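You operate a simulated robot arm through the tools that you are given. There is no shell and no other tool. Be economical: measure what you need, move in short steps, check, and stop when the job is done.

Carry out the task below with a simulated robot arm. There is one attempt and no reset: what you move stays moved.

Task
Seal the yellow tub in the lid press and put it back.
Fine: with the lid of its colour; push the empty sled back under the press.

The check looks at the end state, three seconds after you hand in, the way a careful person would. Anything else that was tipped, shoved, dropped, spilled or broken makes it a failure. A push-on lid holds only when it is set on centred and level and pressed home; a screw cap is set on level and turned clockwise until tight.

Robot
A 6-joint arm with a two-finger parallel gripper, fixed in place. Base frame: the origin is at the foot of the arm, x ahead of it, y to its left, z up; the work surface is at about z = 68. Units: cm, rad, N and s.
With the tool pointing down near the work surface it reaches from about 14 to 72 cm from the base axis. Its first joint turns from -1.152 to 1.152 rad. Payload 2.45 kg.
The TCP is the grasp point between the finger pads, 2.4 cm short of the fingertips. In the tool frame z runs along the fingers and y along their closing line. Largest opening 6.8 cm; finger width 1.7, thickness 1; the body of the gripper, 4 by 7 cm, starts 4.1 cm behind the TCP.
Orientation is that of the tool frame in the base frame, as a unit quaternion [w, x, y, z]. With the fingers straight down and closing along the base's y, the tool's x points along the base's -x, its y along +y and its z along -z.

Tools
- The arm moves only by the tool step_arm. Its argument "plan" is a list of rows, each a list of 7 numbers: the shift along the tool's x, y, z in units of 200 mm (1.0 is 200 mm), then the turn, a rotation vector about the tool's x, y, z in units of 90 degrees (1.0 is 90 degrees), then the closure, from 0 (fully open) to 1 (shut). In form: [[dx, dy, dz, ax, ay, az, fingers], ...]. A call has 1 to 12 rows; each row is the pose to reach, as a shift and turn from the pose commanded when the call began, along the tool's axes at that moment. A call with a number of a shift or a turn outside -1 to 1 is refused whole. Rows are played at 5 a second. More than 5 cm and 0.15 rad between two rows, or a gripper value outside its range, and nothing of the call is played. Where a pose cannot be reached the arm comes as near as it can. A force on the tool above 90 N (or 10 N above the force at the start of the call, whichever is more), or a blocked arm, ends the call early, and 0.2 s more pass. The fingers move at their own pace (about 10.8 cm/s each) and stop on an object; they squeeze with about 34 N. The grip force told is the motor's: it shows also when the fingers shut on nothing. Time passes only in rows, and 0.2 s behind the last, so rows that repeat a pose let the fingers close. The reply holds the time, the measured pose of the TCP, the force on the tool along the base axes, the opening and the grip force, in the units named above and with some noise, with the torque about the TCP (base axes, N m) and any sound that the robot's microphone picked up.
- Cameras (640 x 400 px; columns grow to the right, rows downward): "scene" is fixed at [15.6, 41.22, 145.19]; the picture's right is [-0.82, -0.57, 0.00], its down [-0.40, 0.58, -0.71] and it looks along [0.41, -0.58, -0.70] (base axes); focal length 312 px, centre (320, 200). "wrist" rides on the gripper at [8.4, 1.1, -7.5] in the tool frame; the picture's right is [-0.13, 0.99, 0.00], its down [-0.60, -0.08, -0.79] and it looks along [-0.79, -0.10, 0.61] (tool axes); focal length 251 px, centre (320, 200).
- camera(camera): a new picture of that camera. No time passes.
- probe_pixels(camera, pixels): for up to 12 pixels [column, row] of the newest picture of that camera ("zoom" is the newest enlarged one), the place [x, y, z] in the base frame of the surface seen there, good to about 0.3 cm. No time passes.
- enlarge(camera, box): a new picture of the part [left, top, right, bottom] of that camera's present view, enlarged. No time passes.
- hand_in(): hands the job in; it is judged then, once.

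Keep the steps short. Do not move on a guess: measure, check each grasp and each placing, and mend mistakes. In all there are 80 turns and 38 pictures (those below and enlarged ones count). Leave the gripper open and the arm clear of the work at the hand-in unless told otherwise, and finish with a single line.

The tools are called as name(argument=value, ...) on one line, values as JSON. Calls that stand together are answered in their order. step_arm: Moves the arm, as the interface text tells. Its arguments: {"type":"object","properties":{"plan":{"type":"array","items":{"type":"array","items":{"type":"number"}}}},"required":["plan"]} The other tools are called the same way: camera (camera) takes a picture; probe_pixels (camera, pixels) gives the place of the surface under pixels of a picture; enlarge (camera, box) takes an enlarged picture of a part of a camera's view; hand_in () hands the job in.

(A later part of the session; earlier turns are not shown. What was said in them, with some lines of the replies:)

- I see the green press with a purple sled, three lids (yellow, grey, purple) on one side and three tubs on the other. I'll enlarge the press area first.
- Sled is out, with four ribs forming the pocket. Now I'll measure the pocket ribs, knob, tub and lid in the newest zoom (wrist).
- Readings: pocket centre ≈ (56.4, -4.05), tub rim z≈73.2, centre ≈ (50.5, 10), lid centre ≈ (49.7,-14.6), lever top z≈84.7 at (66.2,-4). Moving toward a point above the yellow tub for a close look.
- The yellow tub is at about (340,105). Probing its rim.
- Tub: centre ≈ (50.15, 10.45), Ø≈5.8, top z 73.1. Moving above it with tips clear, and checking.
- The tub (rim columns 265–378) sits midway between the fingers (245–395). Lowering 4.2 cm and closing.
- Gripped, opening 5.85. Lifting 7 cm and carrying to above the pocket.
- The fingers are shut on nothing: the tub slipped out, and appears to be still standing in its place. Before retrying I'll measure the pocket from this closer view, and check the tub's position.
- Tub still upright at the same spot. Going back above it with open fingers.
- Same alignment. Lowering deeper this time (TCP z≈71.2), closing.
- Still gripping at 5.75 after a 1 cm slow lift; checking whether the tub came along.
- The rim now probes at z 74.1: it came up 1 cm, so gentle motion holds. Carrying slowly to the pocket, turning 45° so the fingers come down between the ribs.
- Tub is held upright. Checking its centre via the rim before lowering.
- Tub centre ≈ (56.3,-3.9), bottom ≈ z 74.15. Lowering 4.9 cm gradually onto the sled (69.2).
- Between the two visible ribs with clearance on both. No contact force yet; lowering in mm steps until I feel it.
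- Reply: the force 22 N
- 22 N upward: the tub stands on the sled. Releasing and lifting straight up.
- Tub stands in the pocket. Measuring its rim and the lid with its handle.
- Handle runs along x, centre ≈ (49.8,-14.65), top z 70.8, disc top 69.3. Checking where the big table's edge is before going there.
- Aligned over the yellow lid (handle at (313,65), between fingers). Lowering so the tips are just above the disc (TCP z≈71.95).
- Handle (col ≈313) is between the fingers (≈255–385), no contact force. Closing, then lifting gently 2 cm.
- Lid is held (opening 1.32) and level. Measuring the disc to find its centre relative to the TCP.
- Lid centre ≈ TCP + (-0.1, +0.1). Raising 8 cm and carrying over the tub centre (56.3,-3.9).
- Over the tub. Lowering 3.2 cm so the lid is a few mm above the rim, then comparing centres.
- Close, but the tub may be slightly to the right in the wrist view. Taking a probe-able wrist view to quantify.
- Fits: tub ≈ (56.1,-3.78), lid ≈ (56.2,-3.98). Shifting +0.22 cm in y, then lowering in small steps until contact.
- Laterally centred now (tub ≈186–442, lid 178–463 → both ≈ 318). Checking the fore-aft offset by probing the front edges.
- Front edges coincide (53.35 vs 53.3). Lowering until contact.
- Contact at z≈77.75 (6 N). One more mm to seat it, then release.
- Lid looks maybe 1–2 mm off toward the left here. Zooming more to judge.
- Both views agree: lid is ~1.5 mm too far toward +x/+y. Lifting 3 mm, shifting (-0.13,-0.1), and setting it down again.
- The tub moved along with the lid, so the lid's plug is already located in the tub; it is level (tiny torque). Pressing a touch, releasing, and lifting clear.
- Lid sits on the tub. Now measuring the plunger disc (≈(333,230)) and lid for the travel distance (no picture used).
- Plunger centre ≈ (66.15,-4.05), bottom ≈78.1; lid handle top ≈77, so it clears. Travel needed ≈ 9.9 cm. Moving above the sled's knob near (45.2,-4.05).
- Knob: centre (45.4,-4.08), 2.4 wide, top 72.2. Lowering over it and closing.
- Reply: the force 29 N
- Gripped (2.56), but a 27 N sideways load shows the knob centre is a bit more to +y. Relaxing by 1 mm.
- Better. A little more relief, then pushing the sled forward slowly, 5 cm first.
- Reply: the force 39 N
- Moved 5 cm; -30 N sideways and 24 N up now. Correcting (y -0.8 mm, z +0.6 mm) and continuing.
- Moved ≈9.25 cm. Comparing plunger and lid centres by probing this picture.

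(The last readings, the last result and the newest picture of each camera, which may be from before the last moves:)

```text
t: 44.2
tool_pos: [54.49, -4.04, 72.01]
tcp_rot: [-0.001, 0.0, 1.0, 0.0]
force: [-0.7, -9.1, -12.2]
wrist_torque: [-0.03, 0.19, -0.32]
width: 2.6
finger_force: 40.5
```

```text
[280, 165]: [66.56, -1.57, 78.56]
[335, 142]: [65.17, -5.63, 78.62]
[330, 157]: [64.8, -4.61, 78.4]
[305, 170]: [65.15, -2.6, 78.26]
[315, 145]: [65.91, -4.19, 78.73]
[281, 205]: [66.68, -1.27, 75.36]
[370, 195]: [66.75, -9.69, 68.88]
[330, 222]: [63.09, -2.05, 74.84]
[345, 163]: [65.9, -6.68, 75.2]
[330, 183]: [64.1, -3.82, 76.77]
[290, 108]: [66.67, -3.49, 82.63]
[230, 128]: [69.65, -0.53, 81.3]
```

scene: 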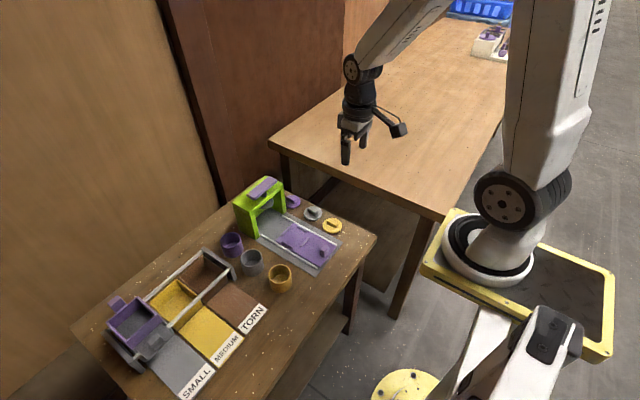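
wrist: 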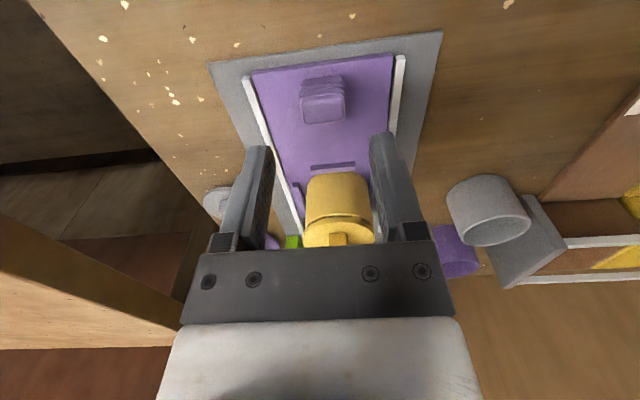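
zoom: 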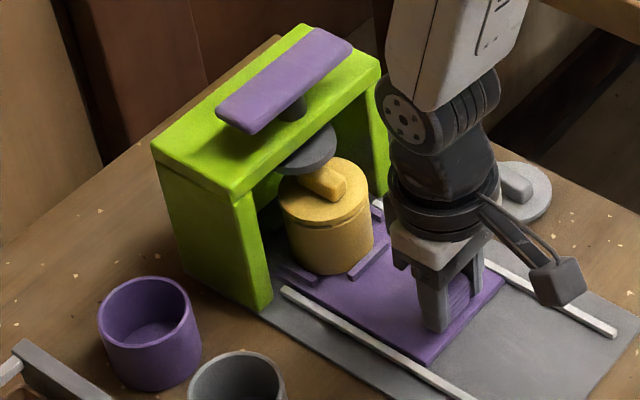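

Plunger centre fits ≈ (66.6–66.7,-4.0), lid ≈ (65.55,-3.9). Need ≈ +1.05 cm; pushing slowly and watching for an end stop.

step_arm(plan=[[-0.01, -0.002, 0.001, 0, 0, 0, 1], [-0.02, -0.002, 0.001, 0, 0, 0, 1], [-0.03, -0.002, 0.001, 0, 0, 0, 1], [-0.04, -0.002, 0.001, 0, 0, 0, 1], [-0.045, -0.002, 0.001, 0, 0, 0, 1], [-0.05, -0.002, 0.001, 0, 0, 0, 1], [-0.05, -0.002, 0.001, 0, 0, 0, 1]])

```text
t: 45.8
tool_pos: [55.69, -3.93, 72.01]
tcp_rot: [-0.001, 0.0, 1.0, 0.0]
force: [0.4, -0.5, -20.4]
wrist_torque: [0.03, 0.78, 0.05]
width: 2.6
finger_force: 41.6
```

No stop felt yet. Testing 2 mm more.

step_arm(plan=[[-0.005, 0, 0.003, 0, 0, 0, 1], [-0.01, 0, 0.003, 0, 0, 0, 1], [-0.01, 0, 0.003, 0, 0, 0, 1]])

enlarge(camera="scene", box=[250, 175, 310, 235])

```text
t: 46.6
tool_pos: [55.93, -3.92, 71.94]
tcp_rot: [0.001, -0.001, 1.0, 0.0]
force: [-0.5, 8.1, -9.7]
wrist_torque: [0.1, 1.23, -0.07]
width: 2.59
finger_force: 40.9
```

```text
6.67 times, centred on (280, 205) of scene
```

zoom: 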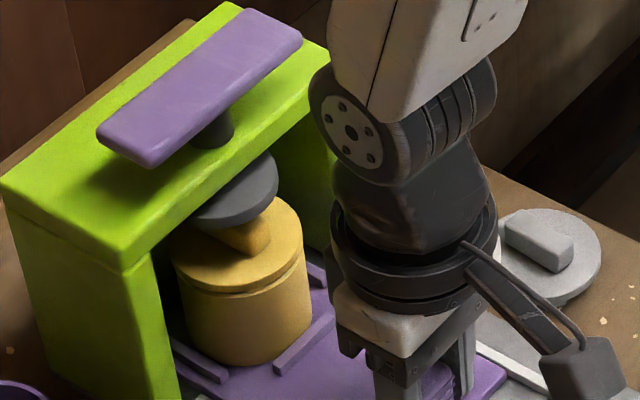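

Still looks slightly short in this view. Probing plunger and lid edges again.

probe_pixels(camera="zoom", pixels=[[276, 172], [272, 195], [250, 215], [215, 224], [200, 220], [265, 160], [173, 250], [300, 235], [215, 287], [270, 280], [298, 255], [285, 212]])

```text
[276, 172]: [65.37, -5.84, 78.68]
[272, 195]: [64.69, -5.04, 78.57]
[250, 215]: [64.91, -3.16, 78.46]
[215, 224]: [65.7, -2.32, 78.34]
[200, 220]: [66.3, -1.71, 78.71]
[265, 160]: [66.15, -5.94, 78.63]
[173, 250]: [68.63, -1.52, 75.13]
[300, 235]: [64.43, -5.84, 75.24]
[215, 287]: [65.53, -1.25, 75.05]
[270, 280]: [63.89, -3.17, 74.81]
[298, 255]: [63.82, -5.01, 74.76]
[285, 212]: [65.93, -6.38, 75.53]
```

Fits: plunger ≈ 66.75, lid ≈ 66.6. Nudging 1.5 mm more and watching x force.

step_arm(plan=[[-0.004, -0.001, 0, 0, 0, 0, 1], [-0.0075, -0.001, 0, 0, 0, 0, 1], [-0.0075, -0.001, 0, 0, 0, 0, 1]])

```text
t: 47.4
tool_pos: [56.25, -4.04, 71.97]
tcp_rot: [0.001, -0.001, 1.0, 0.0]
force: [0.1, 12.0, 2.3]
wrist_torque: [0.13, 1.28, 0.0]
width: 2.58
finger_force: 41.1
```

Sled is in place. Releasing the knob and rising straight up.

step_arm(plan=[[0, 0, 0, 0, 0, 0, 0.3], [0, 0, 0, 0, 0, 0, 0.3], [0, 0, 0, 0, 0, 0, 0.3], [0, 0, -0.1, 0, 0, 0, 0.3], [0, 0, -0.3, 0, 0, 0, 0.3], [0, 0, -0.5, 0, 0, 0, 1], [0, 0, -0.7, 0, 0, 0, 1], [0, 0, -0.9, 0, 0, 0, 1], [0, 0, -0.95, 0, 0, 0, 1], [0, 0, -0.95, 0, 0, 0, 1]])

camera(camera="wrist")

```text
t: 49.6
tool_pos: [55.95, -4.09, 90.98]
tcp_rot: [0.0, -0.001, 1.0, -0.001]
force: [-1.1, -0.7, -0.3]
wrist_torque: [0.02, 0.0, 0.01]
width: 0.02
finger_force: 23.2
```

```text
5 pictures are left
```

wrist: 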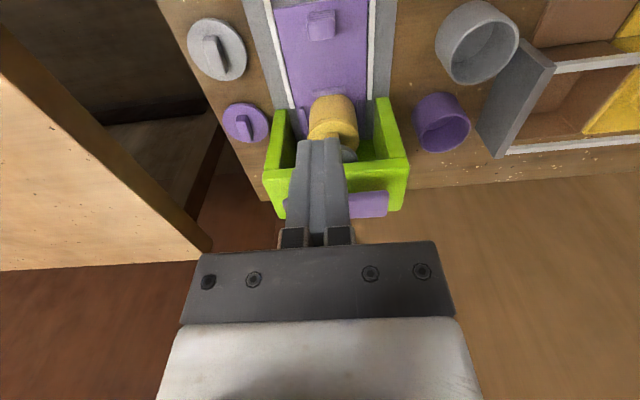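

Probing the visible part of the lever bar, frame, lid front and sled knob.

probe_pixels(camera="wrist", pixels=[[385, 194], [386, 212], [370, 193], [370, 214], [355, 205], [280, 172], [400, 165], [395, 205], [350, 155], [321, 25], [312, 130], [355, 130]])

```text
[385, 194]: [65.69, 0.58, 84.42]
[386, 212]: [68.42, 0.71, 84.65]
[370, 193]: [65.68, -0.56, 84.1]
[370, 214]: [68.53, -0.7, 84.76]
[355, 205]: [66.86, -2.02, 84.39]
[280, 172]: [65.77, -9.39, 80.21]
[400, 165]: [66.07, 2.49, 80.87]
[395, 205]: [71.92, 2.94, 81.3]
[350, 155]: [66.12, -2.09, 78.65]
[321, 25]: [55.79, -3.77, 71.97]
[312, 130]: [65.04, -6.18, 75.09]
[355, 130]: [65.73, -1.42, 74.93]
```

Lever bar centre ≈ (67.0,-4), top 84.6; lid centre ≈ (66.9,-4.0): aligned. Moving over the bar with fingers shut, then down to just above it.

step_arm(plan=[[-0.1, 0, 0, 0, 0, 0, 1], [-0.3, 0, 0, 0, 0, 0, 1], [-0.5, 0, 0, 0, 0, 0, 1], [-0.55, 0, 0, 0, 0, 0, 1], [-0.55, 0, 0.1, 0, 0, 0, 1], [-0.55, 0, 0.15, 0, 0, 0, 1], [-0.55, 0, 0.15, 0, 0, 0, 1]])

```text
t: 51.2
tool_pos: [67.03, -4.05, 87.92]
tcp_rot: [0.0, -0.001, 1.0, 0.0]
force: [-1.3, -0.8, 0.5]
wrist_torque: [0.0, -0.04, 0.0]
width: 0.0
finger_force: 23.3
```

Now pressing down in small steps (up to 1.6 cm this call), watching force.

step_arm(plan=[[0, 0, 0.02, 0, 0, 0, 1], [0, 0, 0.04, 0, 0, 0, 1], [0, 0, 0.055, 0, 0, 0, 1], [0, 0, 0.07, 0, 0, 0, 1], [0, 0, 0.08, 0, 0, 0, 1], [0, 0, 0.08, 0, 0, 0, 1]])

```text
t: 52.6
tool_pos: [67.06, -3.96, 86.36]
tcp_rot: [0.001, 0.0, 1.0, -0.001]
force: [-0.8, 0.1, 0.9]
wrist_torque: [-0.03, -0.01, 0.02]
width: 0.0
finger_force: 23.9
```

Tip z≈84.0 with only ~1 N: the bar moves lightly (or I'm just at it). Continuing.

step_arm(plan=[[0, 0, 0.01, 0, 0, 0, 1], [0, 0, 0.02, 0, 0, 0, 1], [0, 0, 0.03, 0, 0, 0, 1], [0, 0, 0.03, 0, 0, 0, 1]])

```text
t: 53.6
tool_pos: [67.07, -4.01, 85.71]
tcp_rot: [0.001, -0.001, 1.0, 0.0]
force: [2.6, 1.4, 3.4]
wrist_torque: [0.02, -0.03, -0.04]
width: 0.01
finger_force: 23.5
```

step_arm(plan=[[0, 0, 0.01, 0, 0, 0, 1], [0, 0, 0.02, 0, 0, 0, 1], [0, 0, 0.03, 0, 0, 0, 1], [0, 0, 0.03, 0, 0, 0, 1]])

enlarge(camera="scene", box=[225, 160, 315, 245])

```text
t: 54.6
tool_pos: [66.87, -3.92, 85.43]
tcp_rot: [0.002, 0.0, 1.0, 0.0]
force: [-13.6, 2.9, 37.1]
wrist_torque: [0.08, 0.42, 0.01]
width: 0.01
finger_force: 23.7
```

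```text
4.71 times, centred on (270, 202) of scene
```

zoom: 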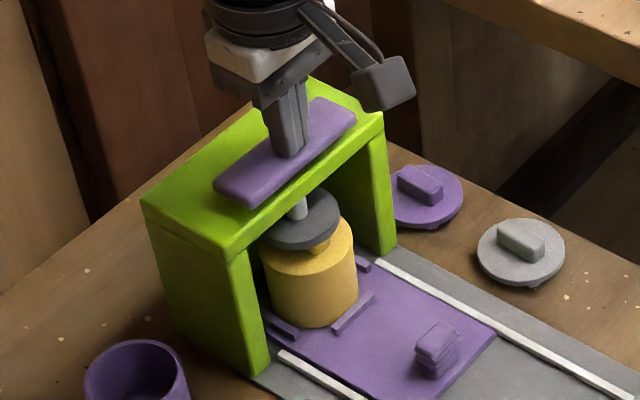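

Plunger is on the lid's handle, well centred; 37 N. Pressing on until it goes home.

step_arm(plan=[[0, 0, 0.01, 0, 0, 0, 1], [0, 0, 0.02, 0, 0, 0, 1], [0, 0, 0.03, 0, 0, 0, 1], [0, 0, 0.04, 0, 0, 0, 1], [0, 0, 0.05, 0, 0, 0, 1], [0, 0, 0.05, 0, 0, 0, 1]])

```text
t: 55.5
tool_pos: [67.18, -3.97, 85.44]
tcp_rot: [0.0, 0.0, 1.0, 0.0]
force: [-12.1, 1.3, 19.6]
wrist_torque: [0.03, 0.29, 0.01]
width: 0.03
finger_force: 23.7
stopped in row 4: the force on the tool passed its limit at 92 N (the readings are from after the stop); the commanded pose is now the measured one
```

It exceeded 92 N with no sound reported. Checking heights in the last picture (taken at 37 N): plunger, lid disc, tub.

probe_pixels(camera="zoom", pixels=[[300, 238], [275, 232], [280, 262], [310, 266], [340, 255], [350, 235], [300, 275], [318, 245], [230, 190], [340, 110]])

```text
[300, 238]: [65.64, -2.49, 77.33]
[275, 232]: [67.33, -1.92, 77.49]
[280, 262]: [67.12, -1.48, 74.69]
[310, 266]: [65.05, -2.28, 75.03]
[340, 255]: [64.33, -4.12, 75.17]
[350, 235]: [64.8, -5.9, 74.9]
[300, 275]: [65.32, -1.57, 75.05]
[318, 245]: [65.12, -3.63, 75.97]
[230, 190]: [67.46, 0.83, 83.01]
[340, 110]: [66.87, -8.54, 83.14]
```

Lid disc top was ~75.05 then. Pressing again more gradually, to hold near the limit and see whether the height drops.

step_arm(plan=[[0, 0, 0.01, 0, 0, 0, 1], [0, 0, 0.02, 0, 0, 0, 1], [0, 0, 0.03, 0, 0, 0, 1], [0, 0, 0.035, 0, 0, 0, 1], [0, 0, 0.035, 0, 0, 0, 1], [0, 0, 0.035, 0, 0, 0, 1]])

```text
t: 56.9
tool_pos: [67.24, -3.87, 85.24]
tcp_rot: [0.001, 0.0, 1.0, -0.001]
force: [-31.0, 4.2, 70.1]
wrist_torque: [0.11, 0.88, 0.01]
width: 0.01
finger_force: 23.2
```

Holding 70 N at z≈85.24. Adding small increments.

step_arm(plan=[[0.01, 0, 0.004, 0, 0, 0, 1], [0.015, 0, 0.007, 0, 0, 0, 1], [0.015, 0, 0.01, 0, 0, 0, 1], [0.015, 0, 0.01, 0, 0, 0, 1]])

```text
t: 57.9
tool_pos: [67.26, -4.09, 85.16]
tcp_rot: [0.007, -0.001, 1.0, -0.001]
force: [-21.2, 0.7, 72.7]
wrist_torque: [0.0, 0.9, 0.05]
width: 0.0
finger_force: 22.8
```

Taking a tight look at the lid/tub seam under load.

enlarge(camera="scene", box=[252, 195, 288, 231])

```text
11.11 times, centred on (270, 213) of scene
```

zoom: 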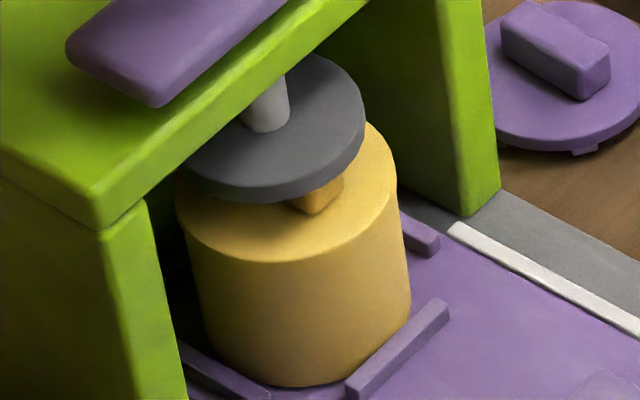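

The seam has closed: no slot or lip is visible any more. Probing lid-top height.

probe_pixels(camera="zoom", pixels=[[230, 230], [300, 245], [370, 200], [375, 160], [320, 205], [350, 225], [290, 275], [250, 190]])

step_arm(plan=[[0, 0, 0.006, 0, 0, 0, 1], [0, 0, 0.01, 0, 0, 0, 1], [0, 0, 0.01, 0, 0, 0, 1]])

```text
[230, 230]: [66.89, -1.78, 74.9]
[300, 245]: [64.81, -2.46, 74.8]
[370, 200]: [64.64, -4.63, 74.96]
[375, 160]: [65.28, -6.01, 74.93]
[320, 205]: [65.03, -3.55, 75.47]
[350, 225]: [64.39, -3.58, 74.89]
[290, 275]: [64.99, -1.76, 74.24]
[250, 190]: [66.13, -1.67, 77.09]
```

```text
t: 58.5
tool_pos: [67.44, -4.01, 85.39]
tcp_rot: [0.006, -0.001, 1.0, -0.001]
force: [-9.6, 1.4, 19.0]
wrist_torque: [0.03, 0.34, -0.01]
width: 0.0
finger_force: 23.2
stopped in row 2: the force on the tool passed its limit at 92 N (the readings are from after the stop); the commanded pose is now the measured one
```

Lid top now 74.87, i.e. flush on the rim (74.2 + ~0.65 disc): dropped ~0.5 cm from before, level at all edge points. Rising off the bar and going back over the knob.

step_arm(plan=[[0, 0, -0.05, 0, 0, 0, 1], [0, 0, -0.15, 0, 0, 0, 1], [0, 0, -0.3, 0, 0.0076, 0, 1], [0.15, 0, -0.3, 0, 0.0076, 0, 1], [0.35, 0, -0.3, 0, 0.0076, 0, 1], [0.55, 0, -0.3, 0, 0.0076, 0, 0.3], [0.565, 0, -0.3, 0, 0.0076, 0, 0.3], [0.565, 0, -0.1, 0, 0.0076, 0, 0.3], [0.565, 0, 0.1, 0, 0.0076, 0, 0.3], [0.565, 0, 0.3, 0, 0.0076, 0, 0.3], [0.565, 0, 0.3, 0, 0.0076, 0, 0.3]])

```text
t: 60.9
tool_pos: [56.07, -3.89, 79.09]
tcp_rot: [0.0, 0.0, 1.0, -0.001]
force: [0.0, -0.4, 0.3]
wrist_torque: [-0.01, 0.0, -0.01]
width: 4.79
finger_force: 0.0
```

Over the knob again, same pose as at release. Lowering and gripping.

step_arm(plan=[[0, -0.003, 0.12, 0, 0, 0, 0.3], [0, -0.003, 0.24, 0, 0, 0, 0.3], [0, -0.003, 0.33, 0, 0, 0, 0.3], [0, -0.003, 0.355, 0, 0, 0, 0.3], [0, -0.003, 0.355, 0, 0, 0, 0.6], [0, -0.003, 0.355, 0, 0, 0, 1], [0, -0.003, 0.355, 0, 0, 0, 1], [0, -0.003, 0.355, 0, 0, 0, 1]])

```text
t: 62.7
tool_pos: [56.34, -4.0, 71.94]
tcp_rot: [0.0, -0.001, 1.0, 0.0]
force: [0.1, 19.2, -5.1]
wrist_torque: [0.26, -0.9, -0.07]
width: 2.59
finger_force: 41.6
```

Gripped. Pulling the sled back ~10.7 cm slowly.

step_arm(plan=[[0.01, 0.004, 0, 0, 0, 0, 1], [0.04, 0.004, 0, 0, 0, 0, 1], [0.08, 0.003, 0, 0, 0, 0, 1], [0.13, 0.003, 0, 0, 0, 0, 1], [0.18, 0.002, 0, 0, 0, 0, 1], [0.23, 0.002, 0, 0, 0, 0, 1], [0.28, 0.002, 0, 0, 0, 0, 1], [0.33, 0.001, 0, 0, 0, 0, 1], [0.38, 0.001, 0, 0, 0, 0, 1], [0.43, 0.001, 0, 0, 0, 0, 1], [0.47, 0.001, 0, 0, 0, 0, 1], [0.5, 0.001, 0, 0, 0, 0, 1]])

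```text
t: 65.3
tool_pos: [46.32, -4.02, 71.93]
tcp_rot: [0.001, -0.001, 1.0, 0.0]
force: [1.4, 32.7, -18.0]
wrist_torque: [0.25, -0.73, -0.26]
width: 2.56
finger_force: 41.9
```

Sled is out 10 cm. Releasing and rising, then a look.

step_arm(plan=[[0, 0.004, -0.002, 0, 0, 0, 1], [0, 0.004, -0.002, 0, 0, 0, 0.3], [0, 0.004, -0.002, 0, 0, 0, 0.3], [0, 0.004, -0.002, 0, 0, 0, 0.3], [0, 0.004, -0.1, 0, 0, 0, 0.3], [0, 0.004, -0.3, 0, 0, 0, 0], [0, 0.004, -0.45, 0, 0, 0, 0], [-0.15, 0.004, -0.45, 0, 0, 0, 0], [-0.15, 0.004, -0.45, 0, 0, 0, 0]])

camera(camera="wrist")

```text
t: 67.3
tool_pos: [49.16, -3.98, 80.91]
tcp_rot: [-0.001, 0.001, 1.0, -0.001]
force: [-0.2, -0.7, 0.5]
wrist_torque: [-0.01, 0.0, 0.0]
width: 6.79
finger_force: 0.1
```

```text
2 pictures are left
```

wrist: 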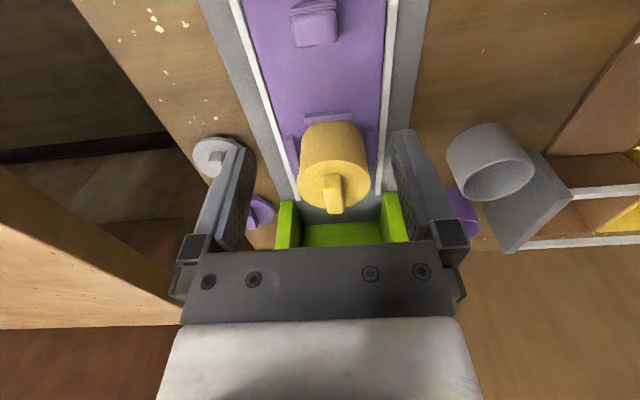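

probe_pixels(camera="wrist", pixels=[[302, 175], [367, 170], [325, 162], [315, 164], [345, 162], [308, 190], [361, 192], [335, 178], [335, 205], [330, 115], [302, 150], [370, 145]])

```text
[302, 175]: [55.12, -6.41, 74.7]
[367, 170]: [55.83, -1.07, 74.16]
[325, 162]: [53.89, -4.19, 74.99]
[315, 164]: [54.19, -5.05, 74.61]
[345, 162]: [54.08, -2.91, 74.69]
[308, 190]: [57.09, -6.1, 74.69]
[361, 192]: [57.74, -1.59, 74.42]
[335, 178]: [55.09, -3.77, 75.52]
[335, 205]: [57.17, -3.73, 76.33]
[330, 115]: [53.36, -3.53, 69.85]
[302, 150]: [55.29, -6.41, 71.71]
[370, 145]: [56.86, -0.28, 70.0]
```

Sealed tub centre ≈ (56.75,-3.8), lid top ~74.75, handle top ~76.4. Moving above it.

step_arm(plan=[[-0.1, 0.0075, 0, 0, 0, 0, 0], [-0.25, 0.0075, 0, 0, 0, 0, 0], [-0.36, 0.0075, 0, 0, 0, 0, 0], [-0.375, 0.0075, 0, 0, 0, 0, 0], [-0.375, 0.0075, 0, 0, 0, 0, 0], [-0.375, 0.0075, 0, 0, 0, 0, 0]])

```text
t: 68.7
tool_pos: [56.6, -3.87, 80.91]
tcp_rot: [0.001, -0.001, 1.0, -0.001]
force: [0.5, 0.2, 0.0]
wrist_torque: [0.03, -0.01, -0.03]
width: 6.81
finger_force: 0.0
```

Lowering gently to TCP z≈72.7 (tips above the ribs, palm just above the handle).

step_arm(plan=[[-0.004, 0.002, 0.1, 0, 0, 0, 0], [-0.004, 0.002, 0.2, 0, 0, 0, 0], [-0.004, 0.002, 0.3, 0, 0, 0, 0], [-0.004, 0.002, 0.36, 0, 0, 0, 0], [-0.004, 0.002, 0.39, 0, 0, 0, 0], [-0.004, 0.002, 0.41, 0, 0, 0, 0], [-0.004, 0.002, 0.41, 0, 0, 0, 0]])

```text
t: 70.3
tool_pos: [56.85, -3.8, 72.72]
tcp_rot: [0.001, 0.0, 1.0, -0.001]
force: [0.2, 0.4, -0.1]
wrist_torque: [-0.01, 0.01, 0.02]
width: 6.8
finger_force: 0.1
```

No contact. Closing and holding.

step_arm(plan=[[0, 0, 0, 0, 0, 0, 1], [0, 0, 0, 0, 0, 0, 1], [0, 0, 0, 0, 0, 0, 1], [0, 0, -0.004, 0, 0, 0, 1], [0, 0, -0.01, 0, 0, 0, 1], [0, 0, -0.018, 0, 0, 0, 1], [0, 0, -0.026, 0, 0, 0, 1], [0, 0, -0.034, 0, 0, 0, 1], [0, 0, -0.042, 0, 0, 0, 1], [0, 0, -0.05, 0, 0, 0, 1], [0, 0, -0.05, 0, 0, 0, 1]])

```text
t: 72.7
tool_pos: [56.64, -3.73, 73.66]
tcp_rot: [0.0, -0.001, 1.0, -0.001]
force: [-0.7, 0.6, 0.2]
wrist_torque: [-0.03, -0.02, 0.05]
width: 5.91
finger_force: 34.0
```

Opening 5.91, holding. Continuing to lift slowly; if it slips, the opening will tell.

step_arm(plan=[[0, 0, -0.01, 0, 0, 0, 1], [0, 0, -0.025, 0, 0, 0, 1], [0, 0, -0.045, 0, 0, 0, 1], [0, 0, -0.07, 0, 0, 0, 1], [0, 0, -0.095, 0, 0, 0, 1], [0, 0, -0.12, 0, 0, 0, 1], [0, 0, -0.145, 0, 0, 0, 1], [0, 0, -0.17, 0, 0, 0, 1], [0, 0, -0.195, 0, 0, 0, 1], [0, 0, -0.215, 0, 0, 0, 1], [0, 0, -0.23, 0, 0, 0, 1], [0, 0, -0.23, 0, 0, 0, 1]])

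```text
t: 75.3
tool_pos: [56.66, -3.83, 78.26]
tcp_rot: [0.0, 0.001, 1.0, -0.001]
force: [-0.2, -0.4, 0.2]
wrist_torque: [-0.01, 0.01, 0.01]
width: 5.92
finger_force: 33.7
```

Still held at z 78.3 — tub is in the air. Carrying slowly back to its original spot (50.15, 10.42).

step_arm(plan=[[0.01, 0.02, 0, 0, 0, 0, 1], [0.03, 0.065, 0, 0, 0, 0, 1], [0.06, 0.13, 0, 0, 0, 0, 1], [0.095, 0.205, 0, 0, 0, 0, 1], [0.13, 0.285, 0, 0, 0, 0, 1], [0.17, 0.37, 0, 0, 0, 0, 1], [0.21, 0.455, 0, 0, 0, 0, 1], [0.245, 0.535, 0, 0, 0, 0, 1], [0.28, 0.605, 0, 0, 0, 0, 1], [0.305, 0.66, 0, 0, 0, 0, 1], [0.32, 0.695, 0, 0, 0, 0, 1], [0.3275, 0.711, 0, 0, 0, 0, 1]])

camera(camera="wrist")

```text
t: 77.9
tool_pos: [50.05, 10.54, 78.41]
tcp_rot: [0.0, -0.001, 1.0, -0.001]
force: [0.0, 0.5, -1.5]
wrist_torque: [-0.02, 0.0, 0.02]
width: 5.93
finger_force: 34.4
```

```text
1 pictures are left
```

wrist: 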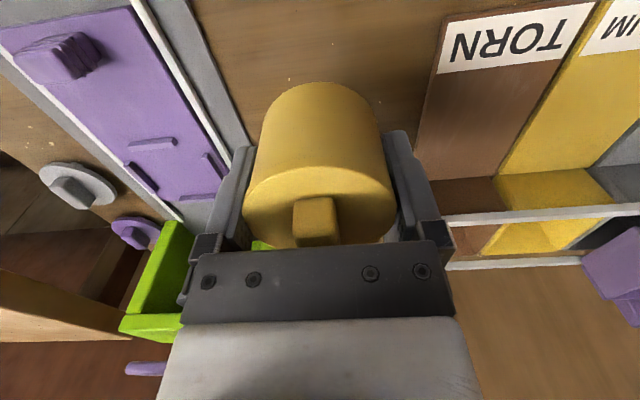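

Sealed tub is held upright with flush lid. Probing rim/body to get heights and centre before lowering.

probe_pixels(camera="wrist", pixels=[[318, 86], [318, 160], [318, 172], [247, 200], [392, 200], [280, 180], [360, 180], [318, 120], [68, 55], [150, 145]])

```text
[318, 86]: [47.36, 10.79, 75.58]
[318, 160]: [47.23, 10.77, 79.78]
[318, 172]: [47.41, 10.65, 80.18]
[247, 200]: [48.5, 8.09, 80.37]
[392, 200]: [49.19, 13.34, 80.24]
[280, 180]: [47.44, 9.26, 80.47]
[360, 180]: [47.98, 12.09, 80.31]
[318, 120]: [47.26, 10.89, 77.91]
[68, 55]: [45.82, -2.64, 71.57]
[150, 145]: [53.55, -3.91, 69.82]
```

Lid top 80.3, so bottom ≈ 74.65; lowering ~6.4 cm slowly, then by mm until contact.

step_arm(plan=[[0, -0.004, 0.02, 0, 0, 0, 1], [0, -0.004, 0.06, 0, 0, 0, 1], [0, -0.004, 0.11, 0, 0, 0, 1], [0, -0.004, 0.16, 0, 0, 0, 1], [0, -0.004, 0.21, 0, 0, 0, 1], [0, -0.004, 0.25, 0, 0, 0, 1], [0, -0.004, 0.28, 0, 0, 0, 1], [0, -0.004, 0.3, 0, 0, 0, 1], [0, -0.004, 0.31, 0, 0, 0, 1], [0, -0.004, 0.318, 0, 0, 0, 1], [0, -0.004, 0.318, 0, 0, 0, 1]])

step_arm(plan=[[0, 0, 0.006, 0, 0, 0, 1], [0, 0, 0.01, 0, 0, 0, 1], [0, 0, 0.01, 0, 0, 0, 1]])

```text
t: 80.3
tool_pos: [50.1, 10.51, 72.04]
tcp_rot: [0.0, 0.0, 1.0, -0.001]
force: [0.3, 0.5, -0.7]
wrist_torque: [0.02, 0.01, 0.01]
width: 5.93
finger_force: 33.7
```

```text
t: 81.1
tool_pos: [50.09, 10.39, 71.82]
tcp_rot: [0.0, 0.0, 1.0, -0.001]
force: [0.5, -0.6, -0.5]
wrist_torque: [-0.04, 0.0, -0.01]
width: 5.92
finger_force: 34.3
```

No contact yet; a couple of mm more.

step_arm(plan=[[0, 0, 0.005, 0, 0, 0, 1], [0, 0, 0.01, 0, 0, 0, 1], [0, 0, 0.01, 0, 0, 0, 1]])

```text
t: 81.9
tool_pos: [50.12, 10.32, 71.48]
tcp_rot: [0.0, 0.0, 1.0, -0.001]
force: [-1.5, -0.3, 1.9]
wrist_torque: [0.06, 0.02, 0.0]
width: 5.93
finger_force: 34.4
```

step_arm(plan=[[0, 0, 0.005, 0, 0, 0, 1], [0, 0, 0.005, 0, 0, 0, 1]])

```text
t: 82.5
tool_pos: [50.12, 10.49, 71.53]
tcp_rot: [0.001, 0.001, 1.0, -0.001]
force: [-3.7, -2.3, 20.5]
wrist_torque: [0.12, 0.08, -0.02]
width: 5.9
finger_force: 34.2
```

Contact (20 N): the tub stands on the table. Backing off the load, opening, and rising straight up.

step_arm(plan=[[0, 0, -0.004, 0, 0, 0, 1], [0, 0, -0.004, 0, 0, 0, 0], [0, 0, -0.004, 0, 0, 0, 0], [0, 0, -0.004, 0, 0, 0, 0], [0, 0, -0.05, 0, 0, 0, 0], [0, 0, -0.15, 0, 0, 0, 0], [0, 0, -0.3, 0, 0, 0, 0], [0, 0, -0.45, 0, 0, 0, 0], [0, 0, -0.45, 0, 0, 0, 0]])

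```text
t: 84.5
tool_pos: [50.14, 10.41, 80.5]
tcp_rot: [-0.001, 0.0, 1.0, -0.001]
force: [-1.0, -0.5, -0.1]
wrist_torque: [-0.01, 0.03, 0.01]
width: 6.82
finger_force: 0.1
```

Now going to the sled's knob (46.3,-4.0), staying high.

step_arm(plan=[[0.04, -0.15, 0, 0, 0, 0, 0], [0.09, -0.35, 0, 0, 0, 0, 0], [0.14, -0.55, 0, 0, 0, 0, 0.3], [0.185, -0.7, 0, 0, 0, 0, 0.3], [0.192, -0.72, 0, 0, 0, 0, 0.3], [0.192, -0.72, 0.15, 0, 0, 0, 0.3], [0.192, -0.72, 0.25, 0, 0, 0, 0.3], [0.192, -0.72, 0.25, 0, 0, 0, 0.3]])

```text
t: 86.3
tool_pos: [46.24, -4.19, 75.59]
tcp_rot: [0.0, 0.001, 1.0, 0.0]
force: [-0.4, 0.6, -0.3]
wrist_torque: [-0.01, -0.01, 0.02]
width: 4.77
finger_force: 0.0
```

Aligned with the last knob pose. Lowering to z≈72 and closing.

step_arm(plan=[[0, 0.004, 0.08, 0, 0, 0, 0.3], [0, 0.004, 0.15, 0, 0, 0, 0.3], [0, 0.004, 0.178, 0, 0, 0, 0.3], [0, 0.004, 0.178, 0, 0, 0, 0.3], [0, 0.004, 0.178, 0, 0, 0, 0.6], [0, 0.004, 0.178, 0, 0, 0, 1], [0, 0.004, 0.178, 0, 0, 0, 1], [0, 0.004, 0.178, 0, 0, 0, 1]])

```text
t: 88.1
tool_pos: [46.27, -4.04, 71.95]
tcp_rot: [0.0, 0.0, 1.0, -0.001]
force: [0.5, -13.9, -5.7]
wrist_torque: [-0.06, -0.23, 0.03]
width: 2.58
finger_force: 41.1
5 turns are left
```

Gripped. Pushing the empty sled back 10 cm under the press.

step_arm(plan=[[-0.01, -0.002, 0, 0, 0, 0, 1], [-0.04, -0.002, 0, 0, 0, 0, 1], [-0.08, -0.002, 0, 0, 0, 0, 1], [-0.13, -0.002, 0, 0, 0, 0, 1], [-0.18, -0.002, 0, 0, 0, 0, 1], [-0.23, -0.002, 0, 0, 0, 0, 1], [-0.28, -0.002, 0, 0, 0, 0, 1], [-0.33, -0.002, 0, 0, 0, 0, 1], [-0.38, -0.002, 0, 0, 0, 0, 1], [-0.43, -0.002, 0, 0, 0, 0, 1], [-0.475, -0.002, 0, 0, 0, 0, 1], [-0.5, -0.002, 0, 0, 0, 0, 1]])

```text
t: 90.7
tool_pos: [56.39, -4.0, 71.85]
tcp_rot: [0.001, 0.0, 1.0, -0.001]
force: [-0.5, 23.6, 0.0]
wrist_torque: [0.33, 1.14, -0.02]
width: 2.59
finger_force: 40.7
4 turns are left
```

Sled back at the pressing position (knob at 56.4). Releasing, rising and backing clear, then the last picture.

step_arm(plan=[[0, 0, -0.002, 0, 0, 0, 0.3], [0, 0, -0.002, 0, 0, 0, 0.3], [0, 0, -0.002, 0, 0, 0, 0.3], [0, 0, -0.1, 0, 0, 0, 0.3], [0, 0, -0.3, 0, 0, 0, 0], [0, 0, -0.5, 0, 0, 0, 0], [0, 0, -0.7, 0, 0, 0, 0], [0.1, 0, -0.9, 0, 0, 0, 0], [0.3, 0, -1, 0, 0, 0, 0], [0.5, 0, -1, 0, 0, 0, 0], [0.7, 0, -1, 0, 0, 0, 0], [0.7, 0, -1, 0, 0, 0, 0]])

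enlarge(camera="scene", box=[220, 165, 370, 300])

```text
t: 93.3
tool_pos: [42.35, -3.94, 91.87]
tcp_rot: [-0.001, 0.0, 1.0, -0.001]
force: [-0.2, 0.8, 0.0]
wrist_torque: [0.01, 0.01, 0.03]
width: 6.79
finger_force: 0.1
```

```text
2.96 times, centred on (295, 232) of scene
3 turns are left
```

zoom: 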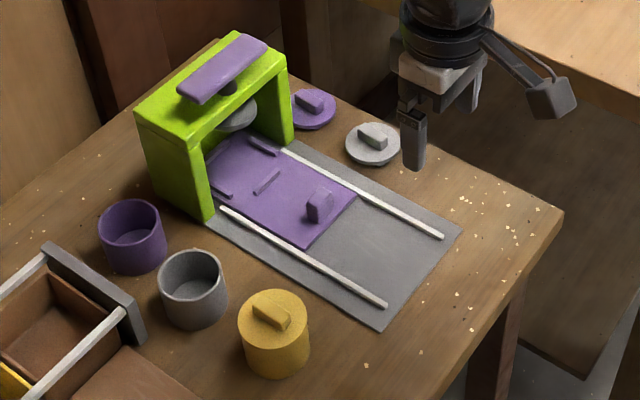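

The sealed yellow tub is back in its place, the empty sled is under the press, nothing else has moved, and the gripper is open and clear. Handing in.

hand_in()

```text
The job is handed in.
```

The yellow tub is sealed with its yellow lid and back in its original place, the empty sled is under the press, and the job is handed in; on the first lift the tub slipped out of the fingers but stayed upright in its place.
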